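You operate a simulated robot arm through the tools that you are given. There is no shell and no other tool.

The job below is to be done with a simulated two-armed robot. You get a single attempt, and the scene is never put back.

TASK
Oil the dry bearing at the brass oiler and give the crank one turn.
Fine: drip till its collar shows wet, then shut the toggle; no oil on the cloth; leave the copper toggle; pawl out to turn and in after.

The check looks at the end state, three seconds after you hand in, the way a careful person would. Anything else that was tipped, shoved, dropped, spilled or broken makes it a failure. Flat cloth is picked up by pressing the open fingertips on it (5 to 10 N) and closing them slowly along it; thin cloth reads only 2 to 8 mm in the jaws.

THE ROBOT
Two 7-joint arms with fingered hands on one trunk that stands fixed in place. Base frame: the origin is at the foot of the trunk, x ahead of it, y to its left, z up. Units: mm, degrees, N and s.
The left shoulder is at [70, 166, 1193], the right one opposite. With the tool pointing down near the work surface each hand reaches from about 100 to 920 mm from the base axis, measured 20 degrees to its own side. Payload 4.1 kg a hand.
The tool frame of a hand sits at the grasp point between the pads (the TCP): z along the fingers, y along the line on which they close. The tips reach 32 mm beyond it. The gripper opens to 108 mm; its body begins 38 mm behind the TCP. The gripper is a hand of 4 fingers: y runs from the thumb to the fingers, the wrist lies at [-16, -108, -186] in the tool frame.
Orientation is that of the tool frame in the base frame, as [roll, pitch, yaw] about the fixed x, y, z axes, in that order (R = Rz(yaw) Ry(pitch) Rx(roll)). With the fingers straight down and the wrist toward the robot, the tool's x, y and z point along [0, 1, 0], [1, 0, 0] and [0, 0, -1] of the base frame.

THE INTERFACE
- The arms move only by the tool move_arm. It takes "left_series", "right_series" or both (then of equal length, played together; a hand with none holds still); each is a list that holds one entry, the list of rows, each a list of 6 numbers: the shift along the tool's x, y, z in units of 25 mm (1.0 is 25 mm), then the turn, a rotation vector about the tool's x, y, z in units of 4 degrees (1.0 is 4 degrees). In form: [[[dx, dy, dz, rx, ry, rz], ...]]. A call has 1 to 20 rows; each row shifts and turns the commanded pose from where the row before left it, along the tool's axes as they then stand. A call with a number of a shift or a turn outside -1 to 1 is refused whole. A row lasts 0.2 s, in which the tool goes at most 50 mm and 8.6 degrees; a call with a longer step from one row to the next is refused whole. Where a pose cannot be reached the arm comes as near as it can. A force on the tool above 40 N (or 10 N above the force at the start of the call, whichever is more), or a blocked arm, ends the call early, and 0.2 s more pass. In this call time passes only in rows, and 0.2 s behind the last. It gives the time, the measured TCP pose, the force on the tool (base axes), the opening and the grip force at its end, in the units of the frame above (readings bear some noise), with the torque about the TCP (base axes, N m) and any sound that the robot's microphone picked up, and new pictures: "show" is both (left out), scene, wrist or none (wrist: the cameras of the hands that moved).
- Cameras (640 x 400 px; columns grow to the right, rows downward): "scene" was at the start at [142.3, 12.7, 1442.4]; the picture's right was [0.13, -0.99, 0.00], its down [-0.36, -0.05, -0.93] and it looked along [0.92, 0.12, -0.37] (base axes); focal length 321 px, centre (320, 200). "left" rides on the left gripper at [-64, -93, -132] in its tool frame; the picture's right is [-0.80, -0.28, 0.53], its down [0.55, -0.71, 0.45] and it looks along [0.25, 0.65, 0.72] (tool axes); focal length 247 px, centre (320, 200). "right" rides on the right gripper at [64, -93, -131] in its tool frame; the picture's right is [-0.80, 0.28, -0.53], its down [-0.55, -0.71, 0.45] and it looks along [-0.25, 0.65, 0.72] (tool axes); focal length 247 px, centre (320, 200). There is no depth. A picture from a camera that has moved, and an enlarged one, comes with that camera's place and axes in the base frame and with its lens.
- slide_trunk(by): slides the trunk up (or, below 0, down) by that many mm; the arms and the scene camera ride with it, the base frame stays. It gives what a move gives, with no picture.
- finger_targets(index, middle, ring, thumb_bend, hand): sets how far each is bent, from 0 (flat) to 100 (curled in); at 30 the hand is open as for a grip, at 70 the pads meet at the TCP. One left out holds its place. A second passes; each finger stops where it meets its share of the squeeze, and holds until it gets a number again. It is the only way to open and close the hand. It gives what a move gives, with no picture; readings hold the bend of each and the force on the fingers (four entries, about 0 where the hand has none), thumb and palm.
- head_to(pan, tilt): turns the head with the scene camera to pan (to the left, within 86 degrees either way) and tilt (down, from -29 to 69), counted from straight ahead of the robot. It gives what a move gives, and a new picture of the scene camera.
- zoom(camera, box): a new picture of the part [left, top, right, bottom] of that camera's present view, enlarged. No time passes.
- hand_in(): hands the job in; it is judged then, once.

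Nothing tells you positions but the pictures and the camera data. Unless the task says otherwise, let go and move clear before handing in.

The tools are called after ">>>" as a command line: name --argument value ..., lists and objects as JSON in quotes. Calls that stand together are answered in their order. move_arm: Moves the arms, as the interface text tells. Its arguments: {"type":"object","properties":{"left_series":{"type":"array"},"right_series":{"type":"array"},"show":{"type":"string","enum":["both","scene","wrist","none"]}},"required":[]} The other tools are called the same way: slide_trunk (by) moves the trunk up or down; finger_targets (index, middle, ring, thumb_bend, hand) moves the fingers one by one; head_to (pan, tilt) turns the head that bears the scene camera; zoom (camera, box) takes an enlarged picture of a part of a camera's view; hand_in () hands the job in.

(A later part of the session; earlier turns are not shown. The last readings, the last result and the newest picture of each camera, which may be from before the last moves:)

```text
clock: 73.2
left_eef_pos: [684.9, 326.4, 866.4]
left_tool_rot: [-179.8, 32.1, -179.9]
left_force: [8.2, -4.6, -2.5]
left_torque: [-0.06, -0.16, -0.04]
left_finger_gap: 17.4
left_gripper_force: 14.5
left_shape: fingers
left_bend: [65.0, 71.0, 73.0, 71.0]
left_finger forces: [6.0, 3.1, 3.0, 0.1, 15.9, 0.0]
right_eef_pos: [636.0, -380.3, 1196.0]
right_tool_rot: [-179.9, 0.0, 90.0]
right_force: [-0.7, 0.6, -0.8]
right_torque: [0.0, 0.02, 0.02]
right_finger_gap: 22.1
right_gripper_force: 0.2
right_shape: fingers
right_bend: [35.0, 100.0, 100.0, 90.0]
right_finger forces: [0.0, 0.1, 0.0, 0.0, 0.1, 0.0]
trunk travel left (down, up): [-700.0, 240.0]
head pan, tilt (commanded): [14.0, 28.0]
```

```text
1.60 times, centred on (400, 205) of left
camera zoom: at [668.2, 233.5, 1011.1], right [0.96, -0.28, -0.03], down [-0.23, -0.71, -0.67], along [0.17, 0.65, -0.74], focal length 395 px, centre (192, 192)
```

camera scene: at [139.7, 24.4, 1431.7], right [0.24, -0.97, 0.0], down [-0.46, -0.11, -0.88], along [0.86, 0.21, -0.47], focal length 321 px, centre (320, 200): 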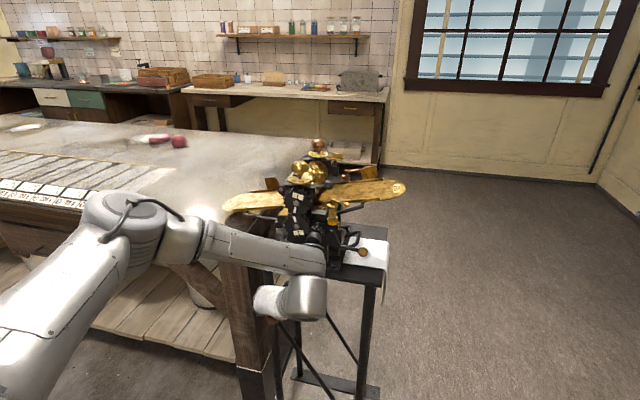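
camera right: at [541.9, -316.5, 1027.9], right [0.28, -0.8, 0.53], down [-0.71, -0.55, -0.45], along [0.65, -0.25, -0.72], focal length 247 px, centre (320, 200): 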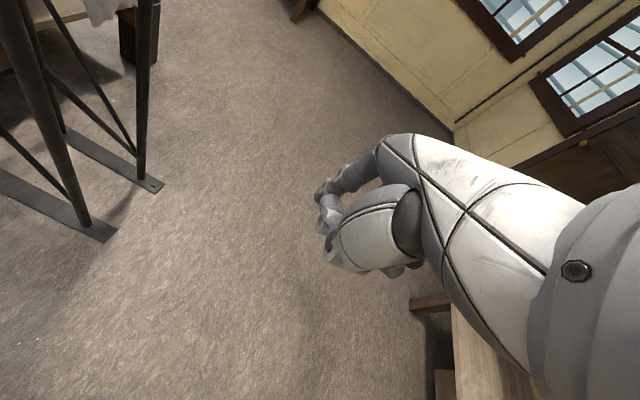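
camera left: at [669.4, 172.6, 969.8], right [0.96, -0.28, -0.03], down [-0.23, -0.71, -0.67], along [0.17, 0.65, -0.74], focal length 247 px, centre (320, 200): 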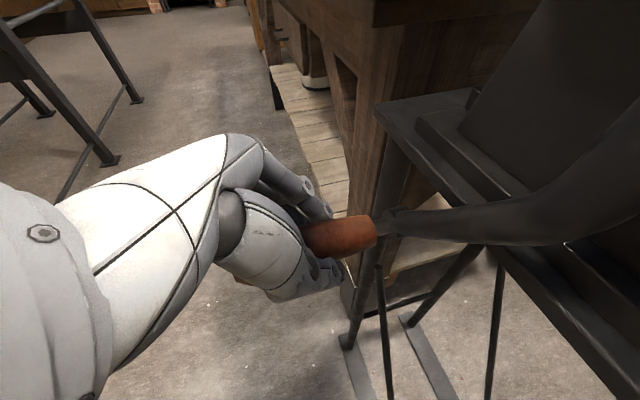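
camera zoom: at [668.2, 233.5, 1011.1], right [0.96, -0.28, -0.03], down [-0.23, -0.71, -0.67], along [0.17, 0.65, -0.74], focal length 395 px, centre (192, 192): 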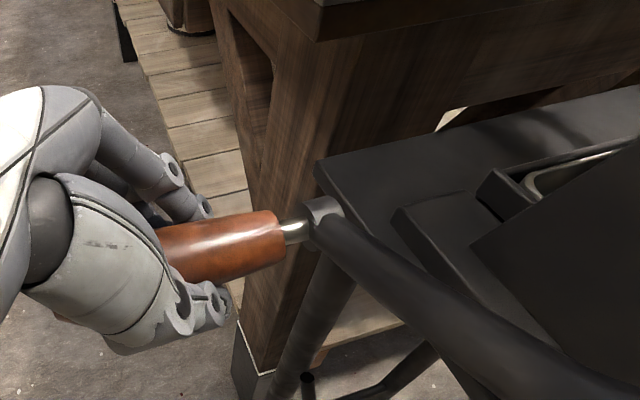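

Forces are small now and the fingers are caging the handle nicely. Continuing up the left side.

>>> move_arm --left_series '[[[-0.319, 0.488, -0.51, 0, 0, 0], [-0.344, 0.422, -0.551, 0, 0, 0], [-0.366, 0.352, -0.585, 0, 0, 0], [-0.383, 0.278, -0.613, 0, 0, 0], [-0.397, 0.2, -0.635, 0, 0, 0], [-0.406, 0.121, -0.649, 0, 0, 0]]]' --show "both"

```text
clock: 74.6
left_eef_pos: [683.1, 373.0, 971.7]
left_tool_rot: [-180.0, 31.8, -180.0]
left_force: [0.6, -16.1, -4.9]
left_torque: [0.02, 0.02, -0.03]
left_finger_gap: 14.2
left_gripper_force: 14.1
left_shape: fingers
left_bend: [65.0, 72.0, 74.0, 70.0]
left_finger forces: [4.2, 1.1, 0.4, 0.0, 22.4, 0.1]
right_eef_pos: [634.7, -381.7, 1196.5]
right_tool_rot: [180.0, -0.1, 90.0]
right_force: [-0.8, 0.4, -0.6]
right_torque: [-0.02, 0.01, 0.01]
right_finger_gap: 21.7
right_gripper_force: 0.1
right_shape: fingers
right_bend: [35.0, 100.0, 100.0, 90.0]
right_finger forces: [0.1, 0.0, 0.0, 0.0, 0.1, 0.1]
trunk travel left (down, up): [-700.0, 240.0]
head pan, tilt (commanded): [14.0, 28.0]
camera scene: at [139.2, 20.1, 1431.8], right [0.24, -0.97, 0.0], down [-0.46, -0.11, -0.88], along [0.86, 0.21, -0.47], focal length 321 px, centre (320, 200)
camera left: at [668.6, 280.5, 1116.3], right [0.96, -0.28, -0.03], down [-0.23, -0.71, -0.67], along [0.17, 0.65, -0.74], focal length 247 px, centre (320, 200)
```

scene: 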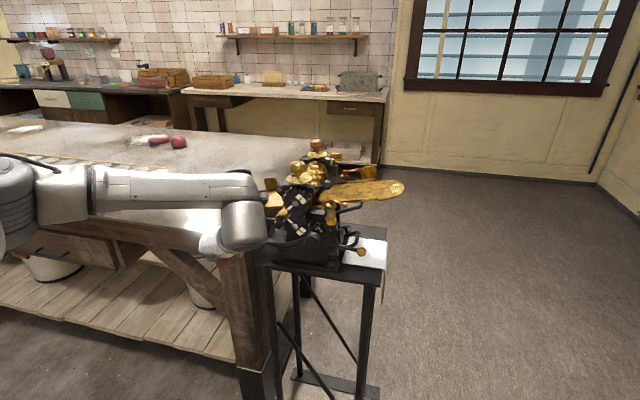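
left: 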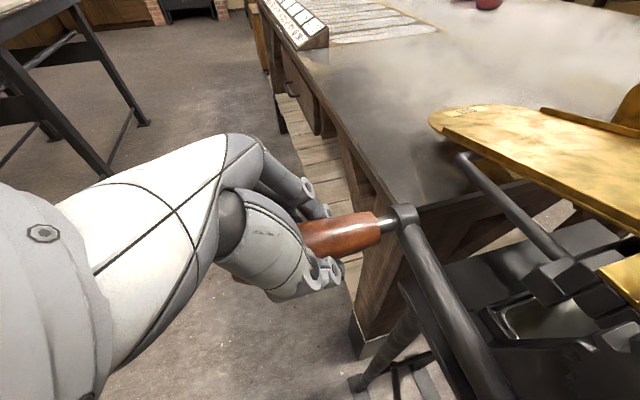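

Nearly at 9 o'clock. The handle is pulling inward here (16 N), so I'll bring the path in by about 7 mm and carry on over toward the top.

>>> move_arm --left_series '[[[-0.403, -0.1, -0.645, 0, 0, 0], [-0.403, -0.18, -0.645, 0, 0, 0], [-0.399, -0.119, -0.638, 0, 0, 0]]]' --show "none"

>>> zoom --camera "left" --box '[200, 120, 480, 330]'

```text
clock: 75.4
left_eef_pos: [685.9, 365.9, 1028.9]
left_tool_rot: [-179.9, 32.0, -179.8]
left_force: [-2.1, -5.8, -7.0]
left_torque: [0.01, 0.05, -0.01]
left_finger_gap: 14.0
left_gripper_force: 13.5
left_shape: fingers
left_bend: [64.0, 72.0, 74.0, 71.0]
left_finger forces: [7.3, 1.9, 1.4, 0.0, 16.7, 0.1]
right_eef_pos: [635.2, -379.0, 1195.6]
right_tool_rot: [180.0, -0.1, 89.9]
right_force: [-0.4, 0.2, 0.1]
right_torque: [0.02, 0.01, -0.01]
right_finger_gap: 21.8
right_gripper_force: 0.1
right_shape: fingers
right_bend: [35.0, 100.0, 100.0, 90.0]
right_finger forces: [0.0, 0.0, 0.0, 0.0, 0.1, 0.0]
trunk travel left (down, up): [-700.0, 240.0]
head pan, tilt (commanded): [14.0, 28.0]
```

```text
1.90 times, centred on (340, 225) of left
camera zoom: at [668.7, 273.2, 1172.8], right [0.96, -0.28, -0.03], down [-0.23, -0.71, -0.67], along [0.17, 0.65, -0.74], focal length 470 px, centre (282, 152)
```

zoom: 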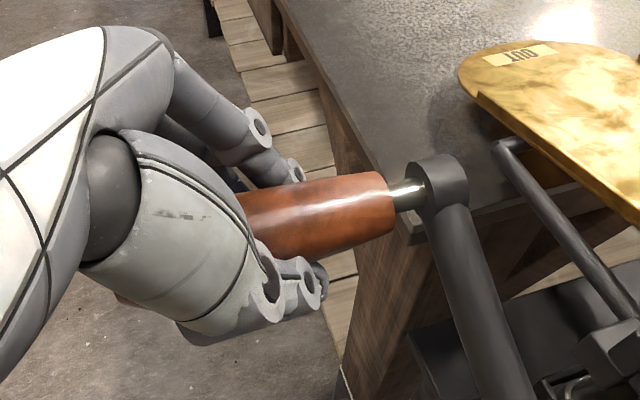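

Fitting the equilibrium points gives a centre near y 195, z 982 and radius about 174 for the hand's path. Continuing on that circle toward the top.

>>> move_arm --left_series '[[[-0.329, -0.34, -0.526, 0, 0, 0], [-0.352, -0.296, -0.563, 0, 0, 0], [-0.335, -0.364, -0.536, 0, 0, 0], [-0.312, -0.428, -0.499, 0, 0, 0]]]' --show "none"

>>> zoom --camera "left" --box '[200, 100, 520, 340]'

```text
clock: 76.4
left_eef_pos: [685.5, 331.7, 1091.5]
left_tool_rot: [-179.8, 32.0, -179.7]
left_force: [0.0, 3.7, -4.3]
left_torque: [-0.01, 0.0, 0.03]
left_finger_gap: 13.3
left_gripper_force: 14.1
left_shape: fingers
left_bend: [61.0, 72.0, 74.0, 72.0]
left_finger forces: [10.6, 2.5, 3.4, 0.1, 13.0, 0.1]
right_eef_pos: [635.0, -378.0, 1196.9]
right_tool_rot: [-179.9, -0.1, 90.0]
right_force: [-0.1, 0.2, -0.3]
right_torque: [0.04, -0.01, 0.01]
right_finger_gap: 22.1
right_gripper_force: 0.0
right_shape: fingers
right_bend: [35.0, 100.0, 100.0, 90.0]
right_finger forces: [0.1, 0.0, 0.0, 0.0, 0.1, 0.1]
trunk travel left (down, up): [-700.0, 240.0]
head pan, tilt (commanded): [14.0, 28.0]
```

```text
1.67 times, centred on (360, 220) of left
camera zoom: at [668.3, 239.1, 1235.7], right [0.96, -0.28, -0.03], down [-0.23, -0.71, -0.67], along [0.17, 0.65, -0.74], focal length 412 px, centre (253, 167)
```

zoom: 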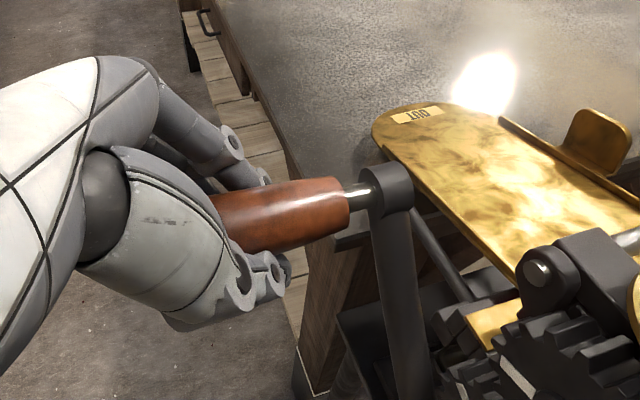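

Forces are now just drag (about 6 N). Continuing over the top.

>>> move_arm --left_series '[[[-0.286, -0.488, -0.458, 0, 0, 0], [-0.259, -0.54, -0.414, 0, 0, 0], [-0.227, -0.588, -0.363, 0, 0, 0], [-0.193, -0.632, -0.309, 0, 0, 0], [-0.157, -0.664, -0.251, 0, 0, 0], [-0.121, -0.696, -0.193, 0, 0, 0]]]' --show "both"

```text
clock: 77.8
left_eef_pos: [684.7, 237.7, 1151.4]
left_tool_rot: [-179.8, 32.0, -179.9]
left_force: [-2.0, 4.1, 3.4]
left_torque: [0.01, -0.03, 0.06]
left_finger_gap: 10.3
left_gripper_force: 11.8
left_shape: fingers
left_bend: [63.0, 72.0, 74.0, 74.0]
left_finger forces: [11.1, 0.3, 1.8, 0.0, 10.0, 0.1]
right_eef_pos: [635.5, -380.6, 1196.6]
right_tool_rot: [-179.9, 0.0, 90.0]
right_force: [0.1, -0.2, 0.9]
right_torque: [0.03, 0.02, 0.01]
right_finger_gap: 22.0
right_gripper_force: 0.2
right_shape: fingers
right_bend: [35.0, 100.0, 100.0, 90.0]
right_finger forces: [0.0, 0.1, 0.0, 0.0, 0.1, 0.0]
trunk travel left (down, up): [-700.0, 240.0]
head pan, tilt (commanded): [14.0, 28.0]
camera scene: at [137.9, 22.4, 1432.0], right [0.24, -0.97, 0.0], down [-0.46, -0.11, -0.88], along [0.86, 0.21, -0.47], focal length 321 px, centre (320, 200)
camera left: at [668.1, 144.9, 1295.6], right [0.96, -0.28, -0.03], down [-0.23, -0.71, -0.67], along [0.17, 0.65, -0.74], focal length 247 px, centre (320, 200)
```

scene: 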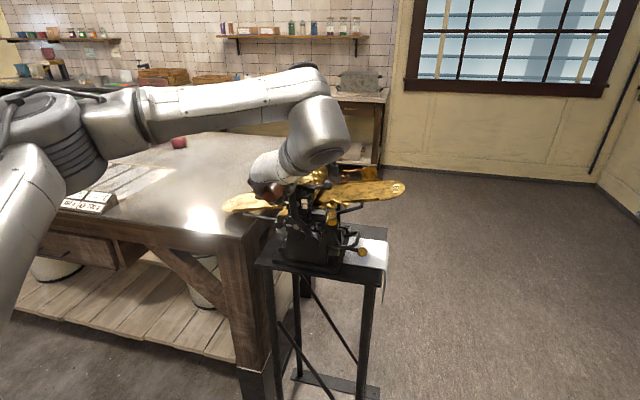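
left: 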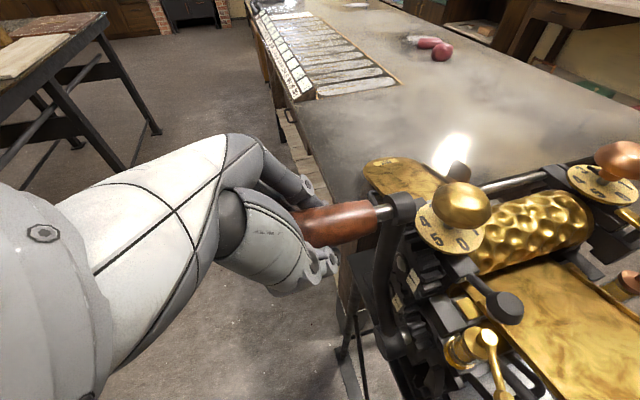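

>>> move_arm --left_series '[[[-0.142, -0.7, -0.227, 0, 0, 0], [-0.042, -0.732, -0.068, 0, 0, 0], [0, -0.736, 0, 0, 0, 0], [0.042, -0.732, 0.068, 0, 0, 0], [0.081, -0.716, 0.129, 0, 0, 0], [0.121, -0.7, 0.193, 0, 0, 0]]]' --show "wrist"

```text
clock: 79.2
left_eef_pos: [685.7, 130.9, 1148.8]
left_tool_rot: [-180.0, 32.1, -179.9]
left_force: [-6.4, -2.5, 2.5]
left_torque: [0.0, 0.0, 0.09]
left_finger_gap: 9.3
left_gripper_force: 11.3
left_shape: fingers
left_bend: [62.0, 72.0, 74.0, 74.0]
left_finger forces: [9.4, 0.0, 0.9, 0.0, 12.8, 0.0]
right_eef_pos: [632.2, -380.7, 1198.4]
right_tool_rot: [179.9, -0.1, 90.0]
right_force: [0.5, -0.1, 0.3]
right_torque: [0.03, -0.03, 0.02]
right_finger_gap: 21.7
right_gripper_force: 0.1
right_shape: fingers
right_bend: [35.0, 100.0, 100.0, 90.0]
right_finger forces: [0.0, 0.1, 0.0, 0.1, 0.1, 0.0]
trunk travel left (down, up): [-700.0, 240.0]
head pan, tilt (commanded): [14.0, 28.0]
camera left: at [668.8, 36.8, 1293.0], right [0.96, -0.28, -0.03], down [-0.23, -0.71, -0.67], along [0.17, 0.65, -0.74], focal length 247 px, centre (320, 200)
```

left: 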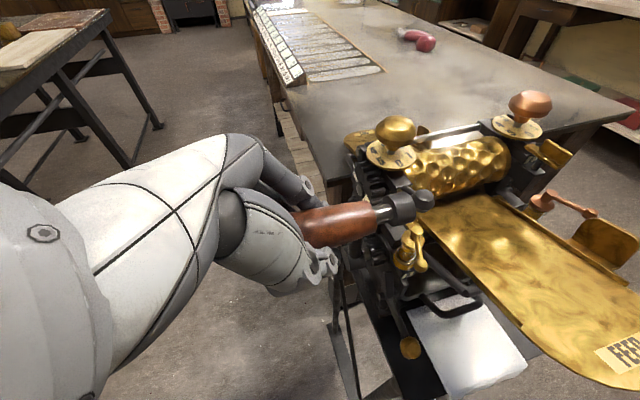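

>>> move_arm --left_series '[[[0.138, -0.68, 0.22, 0, 0, 0], [0.195, -0.64, 0.312, 0, 0, 0], [0.229, -0.596, 0.366, 0, 0, 0], [0.261, -0.548, 0.417, 0, 0, 0], [0.29, -0.492, 0.465, 0, 0, 0], [0.316, -0.432, 0.505, 0, 0, 0]]]' --show "both"

```text
clock: 80.6
left_eef_pos: [685.5, 46.8, 1079.0]
left_tool_rot: [180.0, 32.0, -180.0]
left_force: [-3.6, -6.4, -0.3]
left_torque: [0.06, -0.03, -0.04]
left_finger_gap: 2.0
left_gripper_force: 8.6
left_shape: fingers
left_bend: [66.0, 72.0, 74.0, 75.0]
left_finger forces: [5.0, 0.1, 0.0, 0.1, 11.1, 0.0]
right_eef_pos: [634.7, -380.9, 1196.8]
right_tool_rot: [180.0, -0.2, 90.0]
right_force: [-0.3, 0.1, 0.2]
right_torque: [-0.02, 0.02, 0.01]
right_finger_gap: 21.9
right_gripper_force: 0.1
right_shape: fingers
right_bend: [35.0, 100.0, 100.0, 90.0]
right_finger forces: [0.1, 0.1, 0.1, 0.0, 0.1, 0.0]
trunk travel left (down, up): [-700.0, 240.0]
head pan, tilt (commanded): [14.0, 28.0]
camera scene: at [138.2, 20.8, 1431.9], right [0.24, -0.97, 0.0], down [-0.46, -0.11, -0.88], along [0.86, 0.21, -0.47], focal length 321 px, centre (320, 200)
camera left: at [669.4, -47.2, 1223.2], right [0.96, -0.28, -0.03], down [-0.23, -0.71, -0.67], along [0.17, 0.65, -0.74], focal length 247 px, centre (320, 200)
```

scene: 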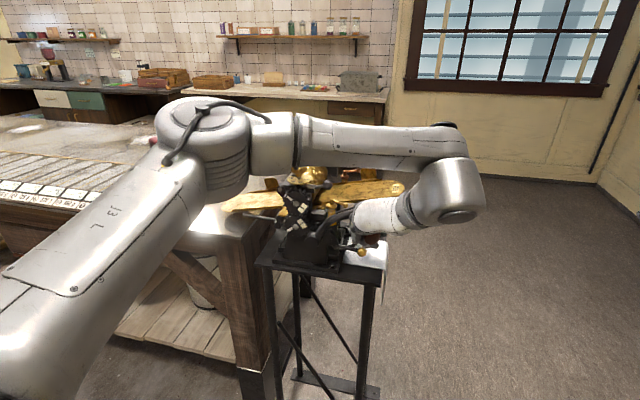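
left: 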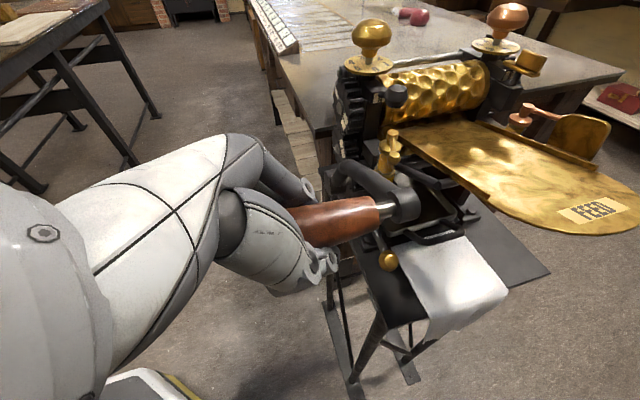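

>>> move_arm --left_series '[[[0.32, -0.44, 0.512, 0, 0, 0], [0.36, -0.304, 0.577, 0, 0, 0], [0.375, -0.228, 0.6, 0, 0, 0], [0.388, -0.156, 0.621, 0, 0, 0], [0.392, -0.08, 0.628, 0, 0, 0], [0.394, 0, 0.631, 0, 0, 0]]]' --show "wrist"

```text
clock: 82.0
left_eef_pos: [687.2, 15.4, 973.5]
left_tool_rot: [-180.0, 32.0, -179.9]
left_force: [-4.2, -10.0, -5.3]
left_torque: [0.24, -0.07, -0.02]
left_finger_gap: 0.1
left_gripper_force: 6.3
left_shape: fingers
left_bend: [70.0, 72.0, 74.0, 75.0]
left_finger forces: [0.0, 0.1, 0.0, 0.1, 12.1, 0.1]
right_eef_pos: [634.4, -380.9, 1196.2]
right_tool_rot: [180.0, -0.1, 90.1]
right_force: [0.9, -0.1, -0.3]
right_torque: [-0.03, -0.01, -0.03]
right_finger_gap: 21.8
right_gripper_force: 0.1
right_shape: fingers
right_bend: [35.0, 100.0, 100.0, 90.0]
right_finger forces: [0.0, 0.1, 0.0, 0.0, 0.0, 0.0]
trunk travel left (down, up): [-700.0, 240.0]
head pan, tilt (commanded): [14.0, 28.0]
camera left: at [670.6, -78.3, 1117.2], right [0.96, -0.28, -0.03], down [-0.23, -0.71, -0.67], along [0.17, 0.65, -0.74], focal length 247 px, centre (320, 200)
```

left: 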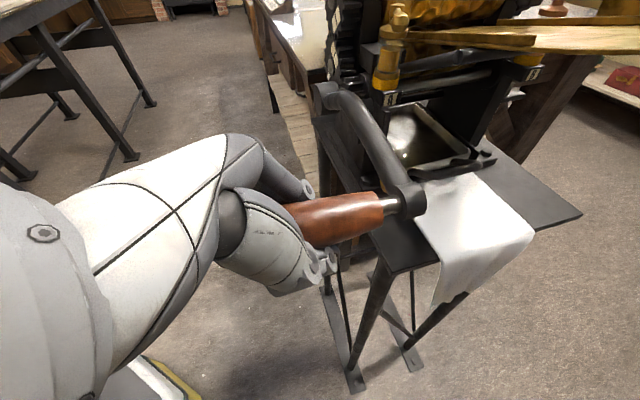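

>>> move_arm --left_series '[[[0.407, -0.08, 0.651, 0, 0, 0], [0.394, 0.16, 0.631, 0, 0, 0], [0.384, 0.236, 0.614, 0, 0, 0], [0.369, 0.308, 0.59, 0, 0, 0], [0.35, 0.384, 0.56, 0, 0, 0], [0.326, 0.448, 0.522, 0, 0, 0]]]' --show "wrist"

```text
clock: 83.4
left_eef_pos: [687.7, 49.8, 870.1]
left_tool_rot: [-180.0, 31.7, -180.0]
left_force: [-5.1, -16.8, -17.9]
left_torque: [0.14, 0.09, -0.03]
left_finger_gap: 6.8
left_gripper_force: 14.0
left_shape: fingers
left_bend: [68.0, 72.0, 74.0, 72.0]
left_finger forces: [4.8, 0.0, 0.0, 0.0, 22.8, 0.0]
right_eef_pos: [635.9, -381.7, 1195.2]
right_tool_rot: [-179.9, 0.0, 89.9]
right_force: [-0.1, -0.1, 0.4]
right_torque: [-0.03, 0.0, -0.03]
right_finger_gap: 21.7
right_gripper_force: 0.1
right_shape: fingers
right_bend: [35.0, 100.0, 100.0, 90.0]
right_finger forces: [0.0, 0.0, 0.0, 0.1, 0.0, 0.0]
trunk travel left (down, up): [-700.0, 240.0]
head pan, tilt (commanded): [14.0, 28.0]
camera left: at [670.8, -43.3, 1013.4], right [0.96, -0.28, -0.03], down [-0.23, -0.71, -0.67], along [0.17, 0.65, -0.74], focal length 247 px, centre (320, 200)
```

left: 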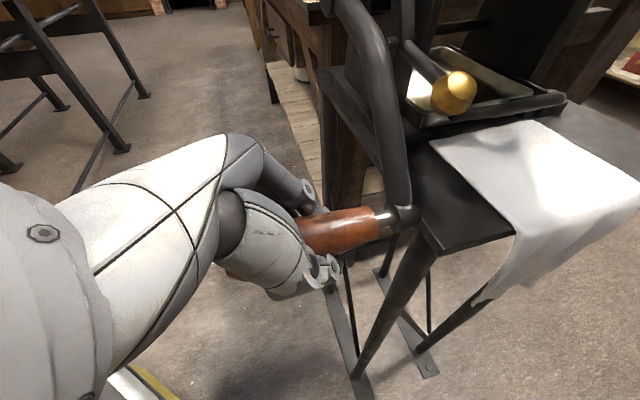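

The handle is pulling outward here (about 24 N), so I'll widen the path by 8 mm as I continue down.

>>> move_arm --left_series '[[[0.358, 0.39, 0.573, 0, 0, 0], [0.334, 0.46, 0.534, 0, 0, 0], [0.237, 0.616, 0.38, 0, 0, 0]]]' --show "none"

>>> zoom --camera "left" --box '[200, 100, 520, 340]'

```text
clock: 84.2
left_eef_pos: [685.9, 89.3, 826.3]
left_tool_rot: [-179.8, 32.0, -179.7]
left_force: [-2.1, -1.2, -8.3]
left_torque: [0.01, 0.04, 0.09]
left_finger_gap: 6.6
left_gripper_force: 12.0
left_shape: fingers
left_bend: [64.0, 72.0, 74.0, 74.0]
left_finger forces: [9.7, 0.1, 0.1, 0.0, 13.3, 0.0]
right_eef_pos: [636.8, -378.4, 1197.9]
right_tool_rot: [-179.8, 0.1, 90.0]
right_force: [-0.2, -0.5, 0.2]
right_torque: [-0.01, -0.01, 0.02]
right_finger_gap: 21.9
right_gripper_force: 0.0
right_shape: fingers
right_bend: [35.0, 100.0, 100.0, 90.0]
right_finger forces: [0.1, 0.1, 0.0, 0.1, 0.1, 0.0]
trunk travel left (down, up): [-700.0, 240.0]
head pan, tilt (commanded): [14.0, 28.0]
```

```text
1.67 times, centred on (360, 220) of left
camera zoom: at [670.0, -3.9, 970.9], right [0.96, -0.28, -0.03], down [-0.23, -0.71, -0.67], along [0.17, 0.65, -0.74], focal length 412 px, centre (253, 167)
```

zoom: 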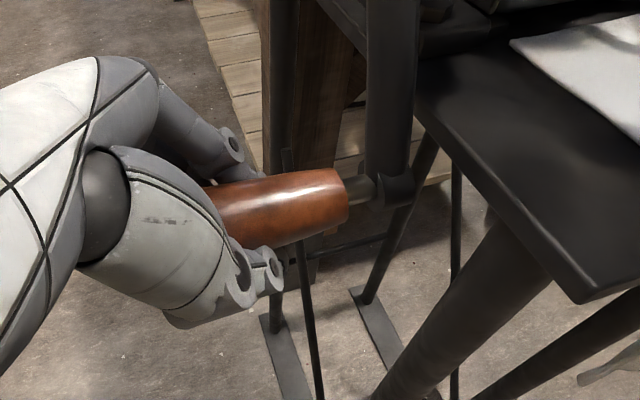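

>>> move_arm --left_series '[[[0.24, 0.628, 0.383, 0, 0, 0], [0.195, 0.68, 0.312, 0, 0, 0], [0.126, 0.732, 0.202, 0, 0, 0]]]' --show "none"

>>> zoom --camera "left" --box '[200, 100, 520, 340]'

>>> zoom --camera "scene" --box '[250, 160, 410, 300]'

```text
clock: 85.0
left_eef_pos: [685.5, 139.7, 800.5]
left_tool_rot: [-179.8, 32.0, -179.8]
left_force: [2.8, 2.6, 4.6]
left_torque: [0.01, -0.03, 0.13]
left_finger_gap: 6.1
left_gripper_force: 8.3
left_shape: fingers
left_bend: [63.0, 72.0, 74.0, 75.0]
left_finger forces: [11.0, 0.0, 0.0, 0.0, 6.4, 0.0]
right_eef_pos: [633.9, -378.2, 1198.4]
right_tool_rot: [-179.9, 0.0, 90.0]
right_force: [-0.9, -0.1, -0.9]
right_torque: [-0.02, 0.02, 0.03]
right_finger_gap: 21.9
right_gripper_force: 0.1
right_shape: fingers
right_bend: [35.0, 100.0, 100.0, 90.0]
right_finger forces: [0.1, 0.1, 0.0, 0.0, 0.0, 0.0]
trunk travel left (down, up): [-700.0, 240.0]
head pan, tilt (commanded): [14.0, 28.0]
```

```text
1.67 times, centred on (360, 220) of left
camera zoom: at [668.9, 47.2, 944.8], right [0.96, -0.28, -0.03], down [-0.23, -0.71, -0.67], along [0.17, 0.65, -0.74], focal length 412 px, centre (253, 167)
```

zoom: 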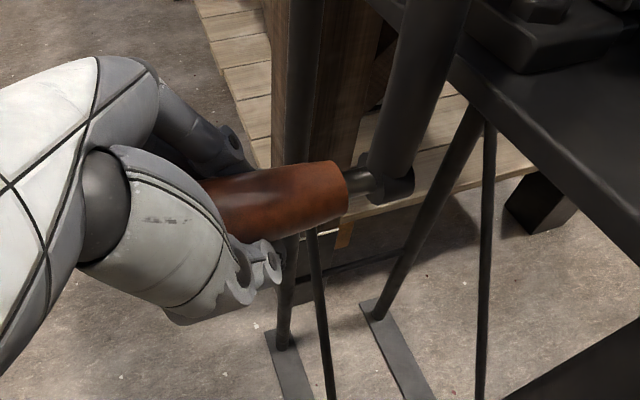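

```text
2.86 times, centred on (330, 230) of scene
camera zoom: at [138.3, 23.7, 1432.1], right [0.24, -0.97, 0.0], down [-0.46, -0.11, -0.88], along [0.86, 0.21, -0.47], focal length 918 px, centre (291, 114)
```

zoom: 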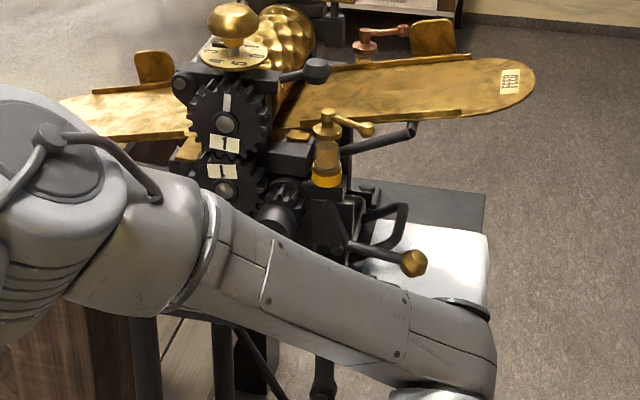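

Only about 15° remain. The gear marks have swung about half a turn (2:1 gearing), which will confirm the full crank turn when they line up vertically. Finishing now.

>>> move_arm --left_series '[[[0.042, 0.74, 0.068, 0, 0, 0], [0.021, 0.64, 0.034, 0, 0, 0], [0.015, 0.66, 0.024, 0, 0, 0]]]' --show "none"

>>> zoom --camera "scene" --box '[280, 170, 350, 240]'

>>> zoom --camera "left" --box '[200, 100, 520, 340]'

```text
clock: 85.8
left_eef_pos: [685.9, 191.4, 795.5]
left_tool_rot: [-179.8, 31.8, -179.7]
left_force: [-7.4, 0.2, -8.0]
left_torque: [-0.05, 0.06, 0.13]
left_finger_gap: 6.6
left_gripper_force: 12.3
left_shape: fingers
left_bend: [62.0, 72.0, 74.0, 75.0]
left_finger forces: [11.0, 0.0, 0.1, 0.1, 13.9, 0.0]
right_eef_pos: [634.0, -378.4, 1197.9]
right_tool_rot: [-180.0, 0.0, 90.0]
right_force: [0.2, 0.2, -0.2]
right_torque: [-0.02, -0.01, 0.01]
right_finger_gap: 22.0
right_gripper_force: 0.1
right_shape: fingers
right_bend: [35.0, 100.0, 100.0, 90.0]
right_finger forces: [0.0, 0.0, 0.0, 0.0, 0.0, 0.0]
trunk travel left (down, up): [-700.0, 240.0]
head pan, tilt (commanded): [14.0, 28.0]
```

```text
5.71 times, centred on (315, 205) of scene
camera zoom: at [138.5, 23.8, 1431.7], right [0.24, -0.97, 0.0], down [-0.46, -0.11, -0.88], along [0.86, 0.21, -0.47], focal length 1836 px, centre (349, 171)
```

zoom: 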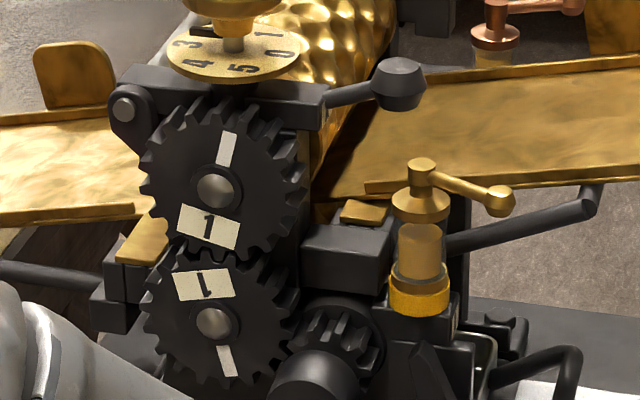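

```text
1.67 times, centred on (360, 220) of left
camera zoom: at [670.3, 97.4, 940.1], right [0.96, -0.28, -0.03], down [-0.23, -0.71, -0.67], along [0.17, 0.65, -0.74], focal length 412 px, centre (253, 167)
```

zoom: 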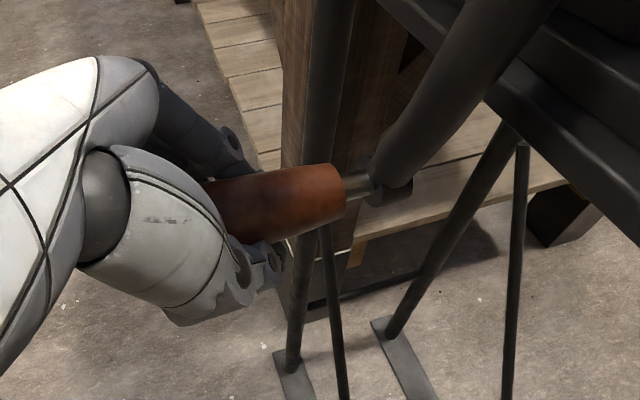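

By the wrist camera the handle is back at the bottom within a couple of degrees of where it started, a full 360°. I'll open the hand and slide it back off the handle.

>>> finger_targets --hand "left" --index 30 --middle 30 --ring 30 --thumb_bend 30

>>> zoom --camera "left" --box '[200, 100, 520, 340]'

```text
clock: 86.8
left_eef_pos: [687.2, 190.0, 797.6]
left_tool_rot: [-179.8, 31.9, -179.8]
left_force: [-0.2, -0.2, 0.3]
left_torque: [-0.01, 0.0, 0.01]
left_finger_gap: 108.2
left_gripper_force: 0.1
left_shape: fingers
left_bend: [30.0, 30.0, 30.0, 30.0]
left_finger forces: [0.0, 0.1, 0.0, 0.0, 0.0, 0.0]
right_eef_pos: [635.1, -379.6, 1197.1]
right_tool_rot: [180.0, 0.0, 90.0]
right_force: [-1.4, 0.0, 0.6]
right_torque: [-0.02, -0.01, 0.02]
right_finger_gap: 21.9
right_gripper_force: 0.0
right_shape: fingers
right_bend: [35.0, 100.0, 100.0, 90.0]
right_finger forces: [0.0, 0.0, 0.0, 0.0, 0.0, 0.1]
trunk travel left (down, up): [-700.0, 240.0]
head pan, tilt (commanded): [14.0, 28.0]
```

```text
1.67 times, centred on (360, 220) of left
camera zoom: at [671.2, 96.9, 941.3], right [0.96, -0.28, -0.03], down [-0.23, -0.71, -0.67], along [0.17, 0.65, -0.74], focal length 412 px, centre (253, 167)
```

zoom: 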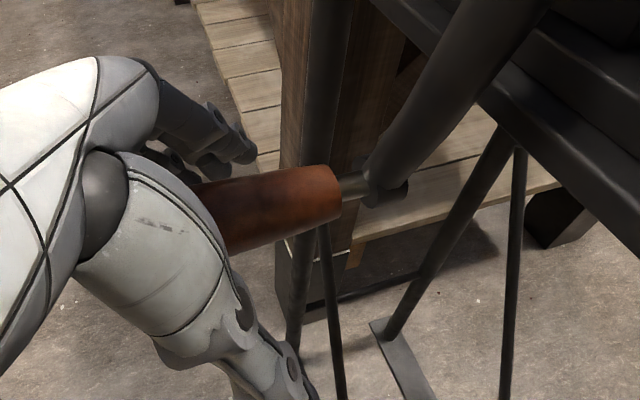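

>>> move_arm --left_series '[[[0.644, 0, -0.403, 0, 0, 0], [0.644, 0, -0.403, 0, 0, 0], [0.644, 0, -0.403, 0, 0, 0], [0.644, 0, -0.403, 0, 0, 0], [0.644, 0, -0.403, 0, 0, 0], [0.644, 0, -0.403, 0, 0, 0]]]' --show "both"

```text
clock: 88.2
left_eef_pos: [570.7, 192.0, 794.5]
left_tool_rot: [-179.9, 32.0, -179.8]
left_force: [-0.5, 0.4, -0.9]
left_torque: [0.03, 0.02, -0.03]
left_finger_gap: 108.0
left_gripper_force: 0.0
left_shape: fingers
left_bend: [30.0, 30.0, 30.0, 30.0]
left_finger forces: [0.0, 0.1, 0.0, 0.0, 0.0, 0.0]
right_eef_pos: [633.7, -378.6, 1197.1]
right_tool_rot: [180.0, 0.0, 90.0]
right_force: [0.4, 0.6, 0.3]
right_torque: [0.03, 0.01, 0.01]
right_finger_gap: 21.9
right_gripper_force: 0.0
right_shape: fingers
right_bend: [35.0, 100.0, 100.0, 90.0]
right_finger forces: [0.0, 0.0, 0.0, 0.1, 0.0, 0.0]
trunk travel left (down, up): [-700.0, 240.0]
head pan, tilt (commanded): [14.0, 28.0]
camera scene: at [138.3, 22.8, 1431.9], right [0.24, -0.97, 0.0], down [-0.46, -0.11, -0.88], along [0.86, 0.21, -0.47], focal length 321 px, centre (320, 200)
camera left: at [554.5, 98.6, 939.0], right [0.96, -0.28, -0.03], down [-0.23, -0.71, -0.67], along [0.17, 0.65, -0.74], focal length 247 px, centre (320, 200)
```

scene: 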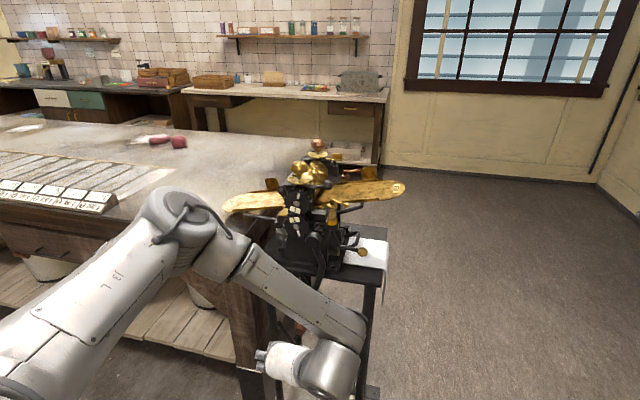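
left: 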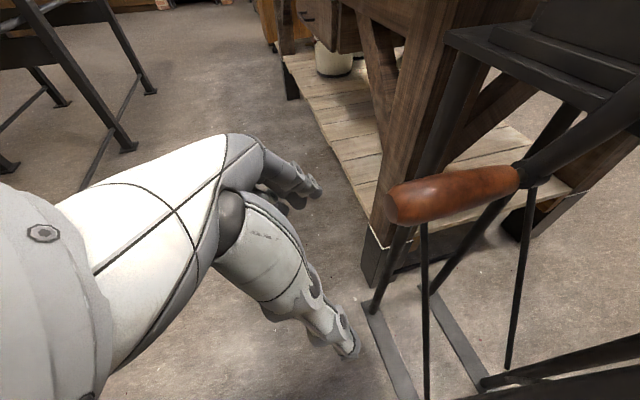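

>>> move_arm --left_series '[[[-0.424, 0.38, -0.867, 0, 0, 0], [-0.424, 0.38, -0.867, 0, 0, 0], [-0.424, 0.38, -0.867, 0, 0, 0], [-0.424, 0.38, -0.867, 0, 0, 0], [-0.424, 0.38, -0.867, 0, 0, 0], [-0.424, 0.38, -0.867, 0, 0, 0], [-0.424, 0.38, -0.867, 0, 0, 0], [-0.424, 0.38, -0.867, 0, 0, 0], [-0.424, 0.38, -0.867, 0, 0, 0], [-0.424, 0.38, -0.867, 0, 0, 0], [-0.424, 0.38, -0.867, 0, 0, 0], [-0.424, 0.38, -0.867, 0, 0, 0], [-0.424, 0.38, -0.867, 0, 0, 0], [-0.424, 0.38, -0.867, 0, 0, 0], [-0.424, 0.38, -0.867, 0, 0, 0]]]' --show "scene"

>>> head_to --pan 7.3 --tilt 21.5

>>> zoom --camera "scene" --box '[180, 260, 380, 400]'

>>> zoom --camera "scene" --box '[230, 215, 350, 305]'

```text
clock: 91.4
left_eef_pos: [532.1, 334.8, 1156.6]
left_tool_rot: [-179.9, 32.0, -179.9]
left_force: [-0.6, -0.2, 0.7]
left_torque: [-0.02, 0.01, 0.0]
left_finger_gap: 108.5
left_gripper_force: 0.1
left_shape: fingers
left_bend: [30.0, 30.0, 30.0, 30.0]
left_finger forces: [0.1, 0.0, 0.1, 0.0, 0.1, 0.0]
right_eef_pos: [634.5, -378.4, 1198.0]
right_tool_rot: [180.0, 0.0, 90.0]
right_force: [-0.7, 0.0, -0.2]
right_torque: [-0.03, -0.01, 0.02]
right_finger_gap: 21.8
right_gripper_force: 0.0
right_shape: fingers
right_bend: [35.0, 100.0, 100.0, 90.0]
right_finger forces: [0.0, 0.0, 0.0, 0.1, 0.0, 0.0]
trunk travel left (down, up): [-700.0, 240.0]
head pan, tilt (commanded): [14.0, 28.0]
camera scene: at [137.7, 23.4, 1432.0], right [0.24, -0.97, 0.0], down [-0.46, -0.11, -0.88], along [0.86, 0.21, -0.47], focal length 321 px, centre (320, 200)
```

scene: 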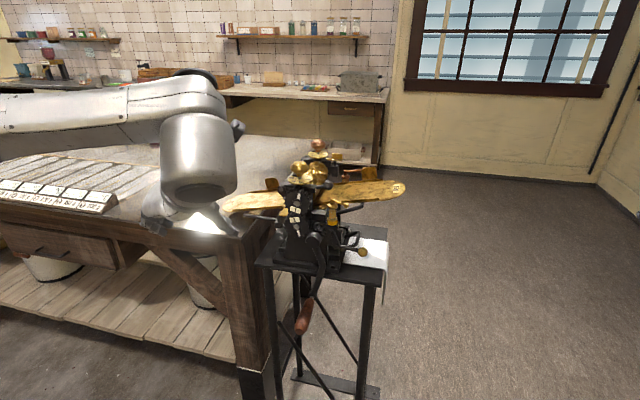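

```text
clock: 92.1
left_eef_pos: [533.3, 333.9, 1155.8]
left_tool_rot: [-180.0, 31.9, -179.8]
left_force: [0.0, -0.4, 0.0]
left_torque: [-0.02, 0.02, -0.02]
left_finger_gap: 108.1
left_gripper_force: 0.0
left_shape: fingers
left_bend: [30.0, 30.0, 30.0, 30.0]
left_finger forces: [0.0, 0.1, 0.0, 0.0, 0.0, 0.0]
right_eef_pos: [634.9, -380.4, 1197.6]
right_tool_rot: [-179.9, 0.0, 90.1]
right_force: [-0.1, 1.0, 0.4]
right_torque: [-0.01, 0.03, 0.0]
right_finger_gap: 21.7
right_gripper_force: 0.1
right_shape: fingers
right_bend: [35.0, 100.0, 100.0, 90.0]
right_finger forces: [0.0, 0.1, 0.0, 0.0, 0.0, 0.0]
trunk travel left (down, up): [-700.0, 240.0]
head pan, tilt (commanded): [7.3, 21.5]
camera scene: at [142.3, 12.7, 1442.3], right [0.13, -0.99, 0.0], down [-0.36, -0.05, -0.93], along [0.92, 0.12, -0.37], focal length 321 px, centre (320, 200)
```

scene: 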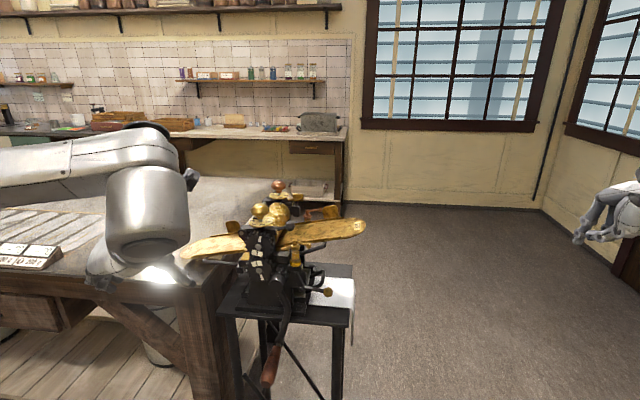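

```text
2.86 times, centred on (280, 330) of scene
camera zoom: at [142.3, 12.7, 1442.3], right [0.13, -0.99, 0.0], down [-0.36, -0.05, -0.93], along [0.92, 0.12, -0.37], focal length 918 px, centre (434, -171)
```

zoom: 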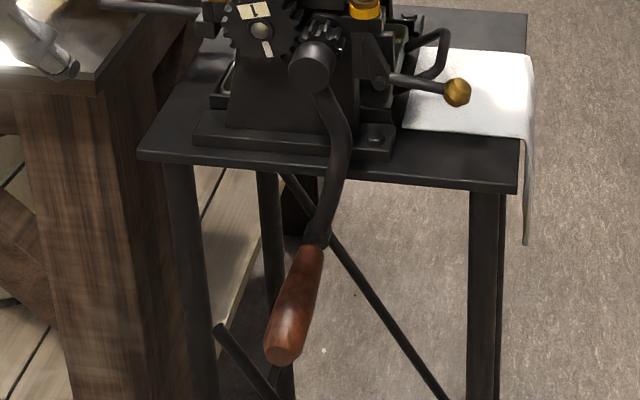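

```text
4.44 times, centred on (290, 260) of scene
camera zoom: at [142.3, 12.7, 1442.3], right [0.13, -0.99, 0.0], down [-0.36, -0.05, -0.93], along [0.92, 0.12, -0.37], focal length 1428 px, centre (453, -67)
```

zoom: 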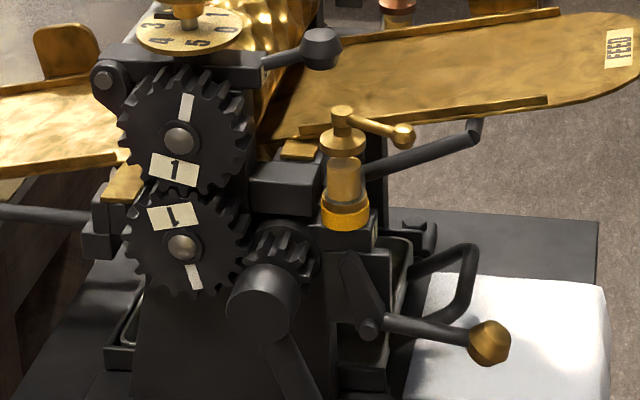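

The crank is back exactly where it hung at the start, so one full turn is done. Now the pawl must go back in: I'll use the right index finger to push the pawl's upright arm toward the pinion. First bring the right hand near, with the left moved further away.

>>> move_arm --right_series '[[[0.88, 0.11, 0.194, 0, 0, 0], [0.88, 0.11, 0.194, 0, 0, 0], [0.88, 0.11, 0.194, 0, 0, 0], [0.88, 0.11, 0.194, 0, 0, 0], [0.88, 0.11, 0.194, 0, 0, 0], [0.88, 0.11, 0.194, 0, 0, 0], [0.88, 0.11, 0.194, 0, 0, 0], [0.88, 0.11, 0.194, 0, 0, 0], [0.88, 0.11, 0.194, 0, 0, 0], [0.88, 0.11, 0.194, 0, 0, 0], [0.88, 0.11, 0.194, 0, 0, 0], [0.88, 0.11, 0.194, 0, 0, 0], [0.88, 0.11, 0.194, 0, 0, 0], [0.88, 0.11, 0.194, 0, 0, 0], [0.88, 0.11, 0.194, 0, 0, 0], [0.88, 0.11, 0.194, 0, 0, 0], [0.88, 0.11, 0.194, 0, 0, 0], [0.88, 0.11, 0.194, 0, 0, 0], [0.88, 0.11, 0.194, 0, 0, 0], [0.88, 0.11, 0.194, 0, 0, 0]]]' --left_series '[[[0.059, 0.2, -0.131, 0, 0, 0], [0.059, 0.2, -0.131, 0, 0, 0], [0.059, 0.2, -0.131, 0, 0, 0], [0.059, 0.2, -0.131, 0, 0, 0], [0.059, 0.2, -0.131, 0, 0, 0], [0.059, 0.2, -0.131, 0, 0, 0], [0.059, 0.2, -0.131, 0, 0, 0], [0.059, 0.2, -0.131, 0, 0, 0], [0.059, 0.2, -0.131, 0, 0, 0], [0.059, 0.2, -0.131, 0, 0, 0], [0.059, 0.2, -0.131, 0, 0, 0], [0.059, 0.2, -0.131, 0, 0, 0], [0.059, 0.2, -0.131, 0, 0, 0], [0.059, 0.2, -0.131, 0, 0, 0], [0.059, 0.2, -0.131, 0, 0, 0], [0.059, 0.2, -0.131, 0, 0, 0], [0.059, 0.2, -0.131, 0, 0, 0], [0.059, 0.2, -0.131, 0, 0, 0], [0.059, 0.2, -0.131, 0, 0, 0], [0.059, 0.2, -0.131, 0, 0, 0]]]' --show "both"

>>> zoom --camera "right" --box '[200, 130, 360, 270]'

>>> zoom --camera "scene" --box '[265, 250, 345, 310]'

```text
clock: 96.3
left_eef_pos: [474.0, 434.2, 1195.5]
left_tool_rot: [-179.8, 32.0, -179.9]
left_force: [-0.6, -0.1, -0.7]
left_torque: [-0.04, -0.04, 0.03]
left_finger_gap: 108.3
left_gripper_force: 0.3
left_shape: fingers
left_bend: [30.0, 30.0, 30.0, 30.0]
left_finger forces: [0.0, 0.1, 0.0, 0.1, 0.0, 0.1]
right_eef_pos: [689.3, 60.3, 1098.9]
right_tool_rot: [-179.9, 0.1, 90.0]
right_force: [-0.4, 0.2, 0.3]
right_torque: [0.02, -0.03, 0.04]
right_finger_gap: 21.9
right_gripper_force: 0.1
right_shape: fingers
right_bend: [35.0, 100.0, 100.0, 90.0]
right_finger forces: [0.1, 0.0, 0.0, 0.0, 0.0, 0.1]
trunk travel left (down, up): [-700.0, 240.0]
head pan, tilt (commanded): [7.3, 21.5]
camera scene: at [142.1, 14.4, 1442.4], right [0.13, -0.99, 0.0], down [-0.36, -0.05, -0.93], along [0.92, 0.12, -0.37], focal length 321 px, centre (320, 200)
camera right: at [597.1, 123.9, 1229.1], right [0.28, -0.8, 0.53], down [-0.71, -0.55, -0.45], along [0.65, -0.25, -0.72], focal length 247 px, centre (320, 200)
camera left: at [457.2, 341.5, 1340.0], right [0.96, -0.28, -0.03], down [-0.23, -0.71, -0.67], along [0.17, 0.65, -0.74], focal length 247 px, centre (320, 200)
```

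scene: 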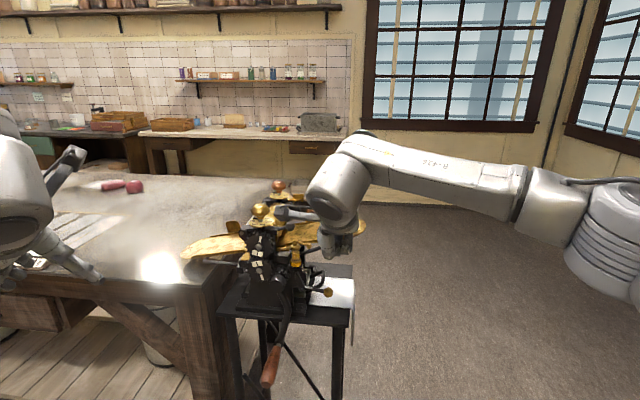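
right: 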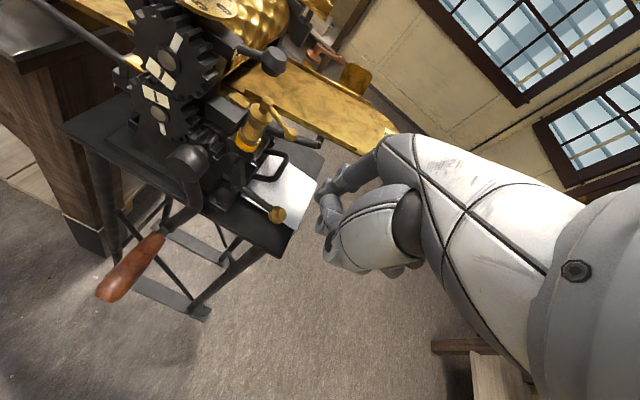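
left: 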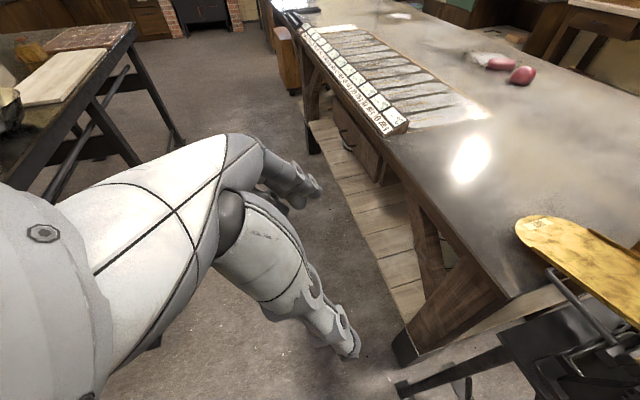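

```text
2.86 times, centred on (280, 200) of right
camera zoom: at [597.1, 123.9, 1229.1], right [0.28, -0.8, 0.53], down [-0.71, -0.55, -0.45], along [0.65, -0.25, -0.72], focal length 706 px, centre (434, 200)
```

zoom: 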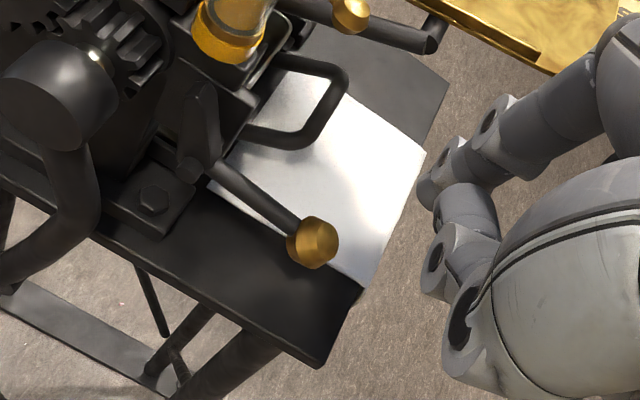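

```text
6.67 times, centred on (305, 280) of scene
camera zoom: at [142.1, 14.4, 1442.4], right [0.13, -0.99, 0.0], down [-0.36, -0.05, -0.93], along [0.92, 0.12, -0.37], focal length 2142 px, centre (420, -333)
```

zoom: 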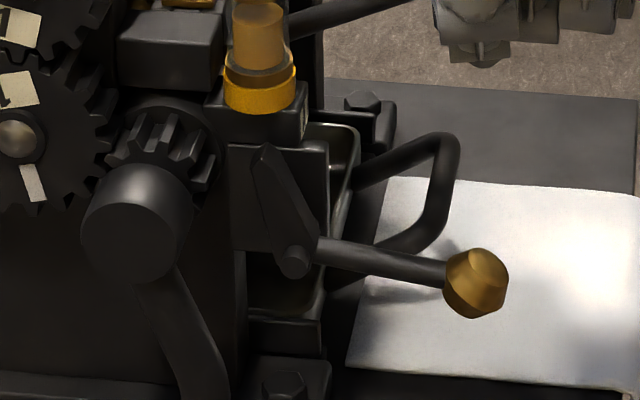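

The pawl's arm now stands upright from its pivot with the tip near [775, 150, 1005]. I'll lower the index finger to its right side, about z 975, without touching, then look.

>>> move_arm --right_series '[[[0.614, 0.454, 0, 0, 0, 0], [0.614, 0.454, 0, 0, 0, 0], [0, 0, 0.9, 0, 0, 0], [0, 0, 0.9, 0, 0, 0], [0, 0, 0.9, 0, 0, 0], [0, 0, 0.8, 0, 0, 0]]]' --show "none"

>>> zoom --camera "right" --box '[200, 110, 360, 250]'

>>> zoom --camera "scene" --box '[265, 240, 345, 300]'

```text
clock: 97.7
left_eef_pos: [473.5, 432.7, 1194.9]
left_tool_rot: [-179.9, 32.0, -179.8]
left_force: [0.5, -0.2, 0.1]
left_torque: [0.05, -0.01, -0.02]
left_finger_gap: 108.1
left_gripper_force: 0.1
left_shape: fingers
left_bend: [30.0, 30.0, 30.0, 30.0]
left_finger forces: [0.0, 0.0, 0.0, 0.1, 0.0, 0.0]
right_eef_pos: [713.6, 89.6, 1012.9]
right_tool_rot: [-180.0, -0.1, 90.0]
right_force: [0.4, 0.0, 1.2]
right_torque: [0.04, 0.0, 0.02]
right_finger_gap: 21.8
right_gripper_force: 0.1
right_shape: fingers
right_bend: [35.0, 100.0, 100.0, 90.0]
right_finger forces: [0.0, 0.0, 0.0, 0.0, 0.0, 0.1]
trunk travel left (down, up): [-700.0, 240.0]
head pan, tilt (commanded): [7.3, 21.5]
```

```text
2.86 times, centred on (280, 180) of right
camera zoom: at [621.1, 153.5, 1144.1], right [0.28, -0.8, 0.53], down [-0.71, -0.55, -0.45], along [0.65, -0.25, -0.72], focal length 706 px, centre (434, 257)
```

zoom: 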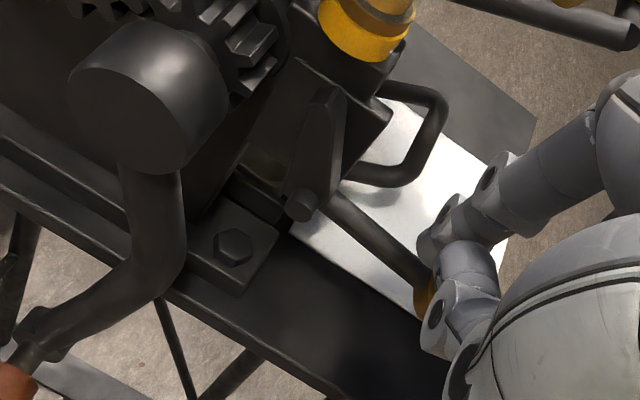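

```text
6.67 times, centred on (305, 270) of scene
camera zoom: at [142.7, 12.7, 1442.3], right [0.13, -0.99, 0.0], down [-0.36, -0.05, -0.93], along [0.92, 0.12, -0.37], focal length 2142 px, centre (420, -267)
```

zoom: 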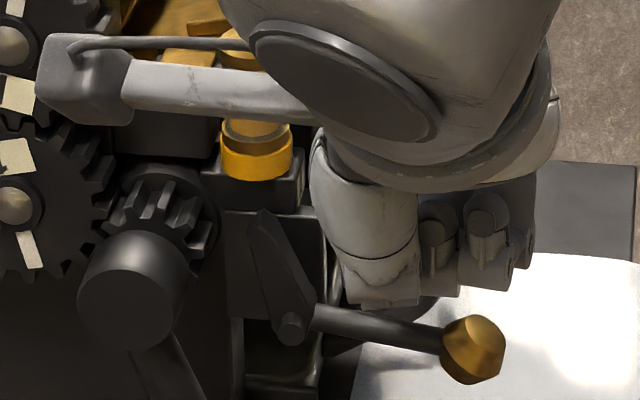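

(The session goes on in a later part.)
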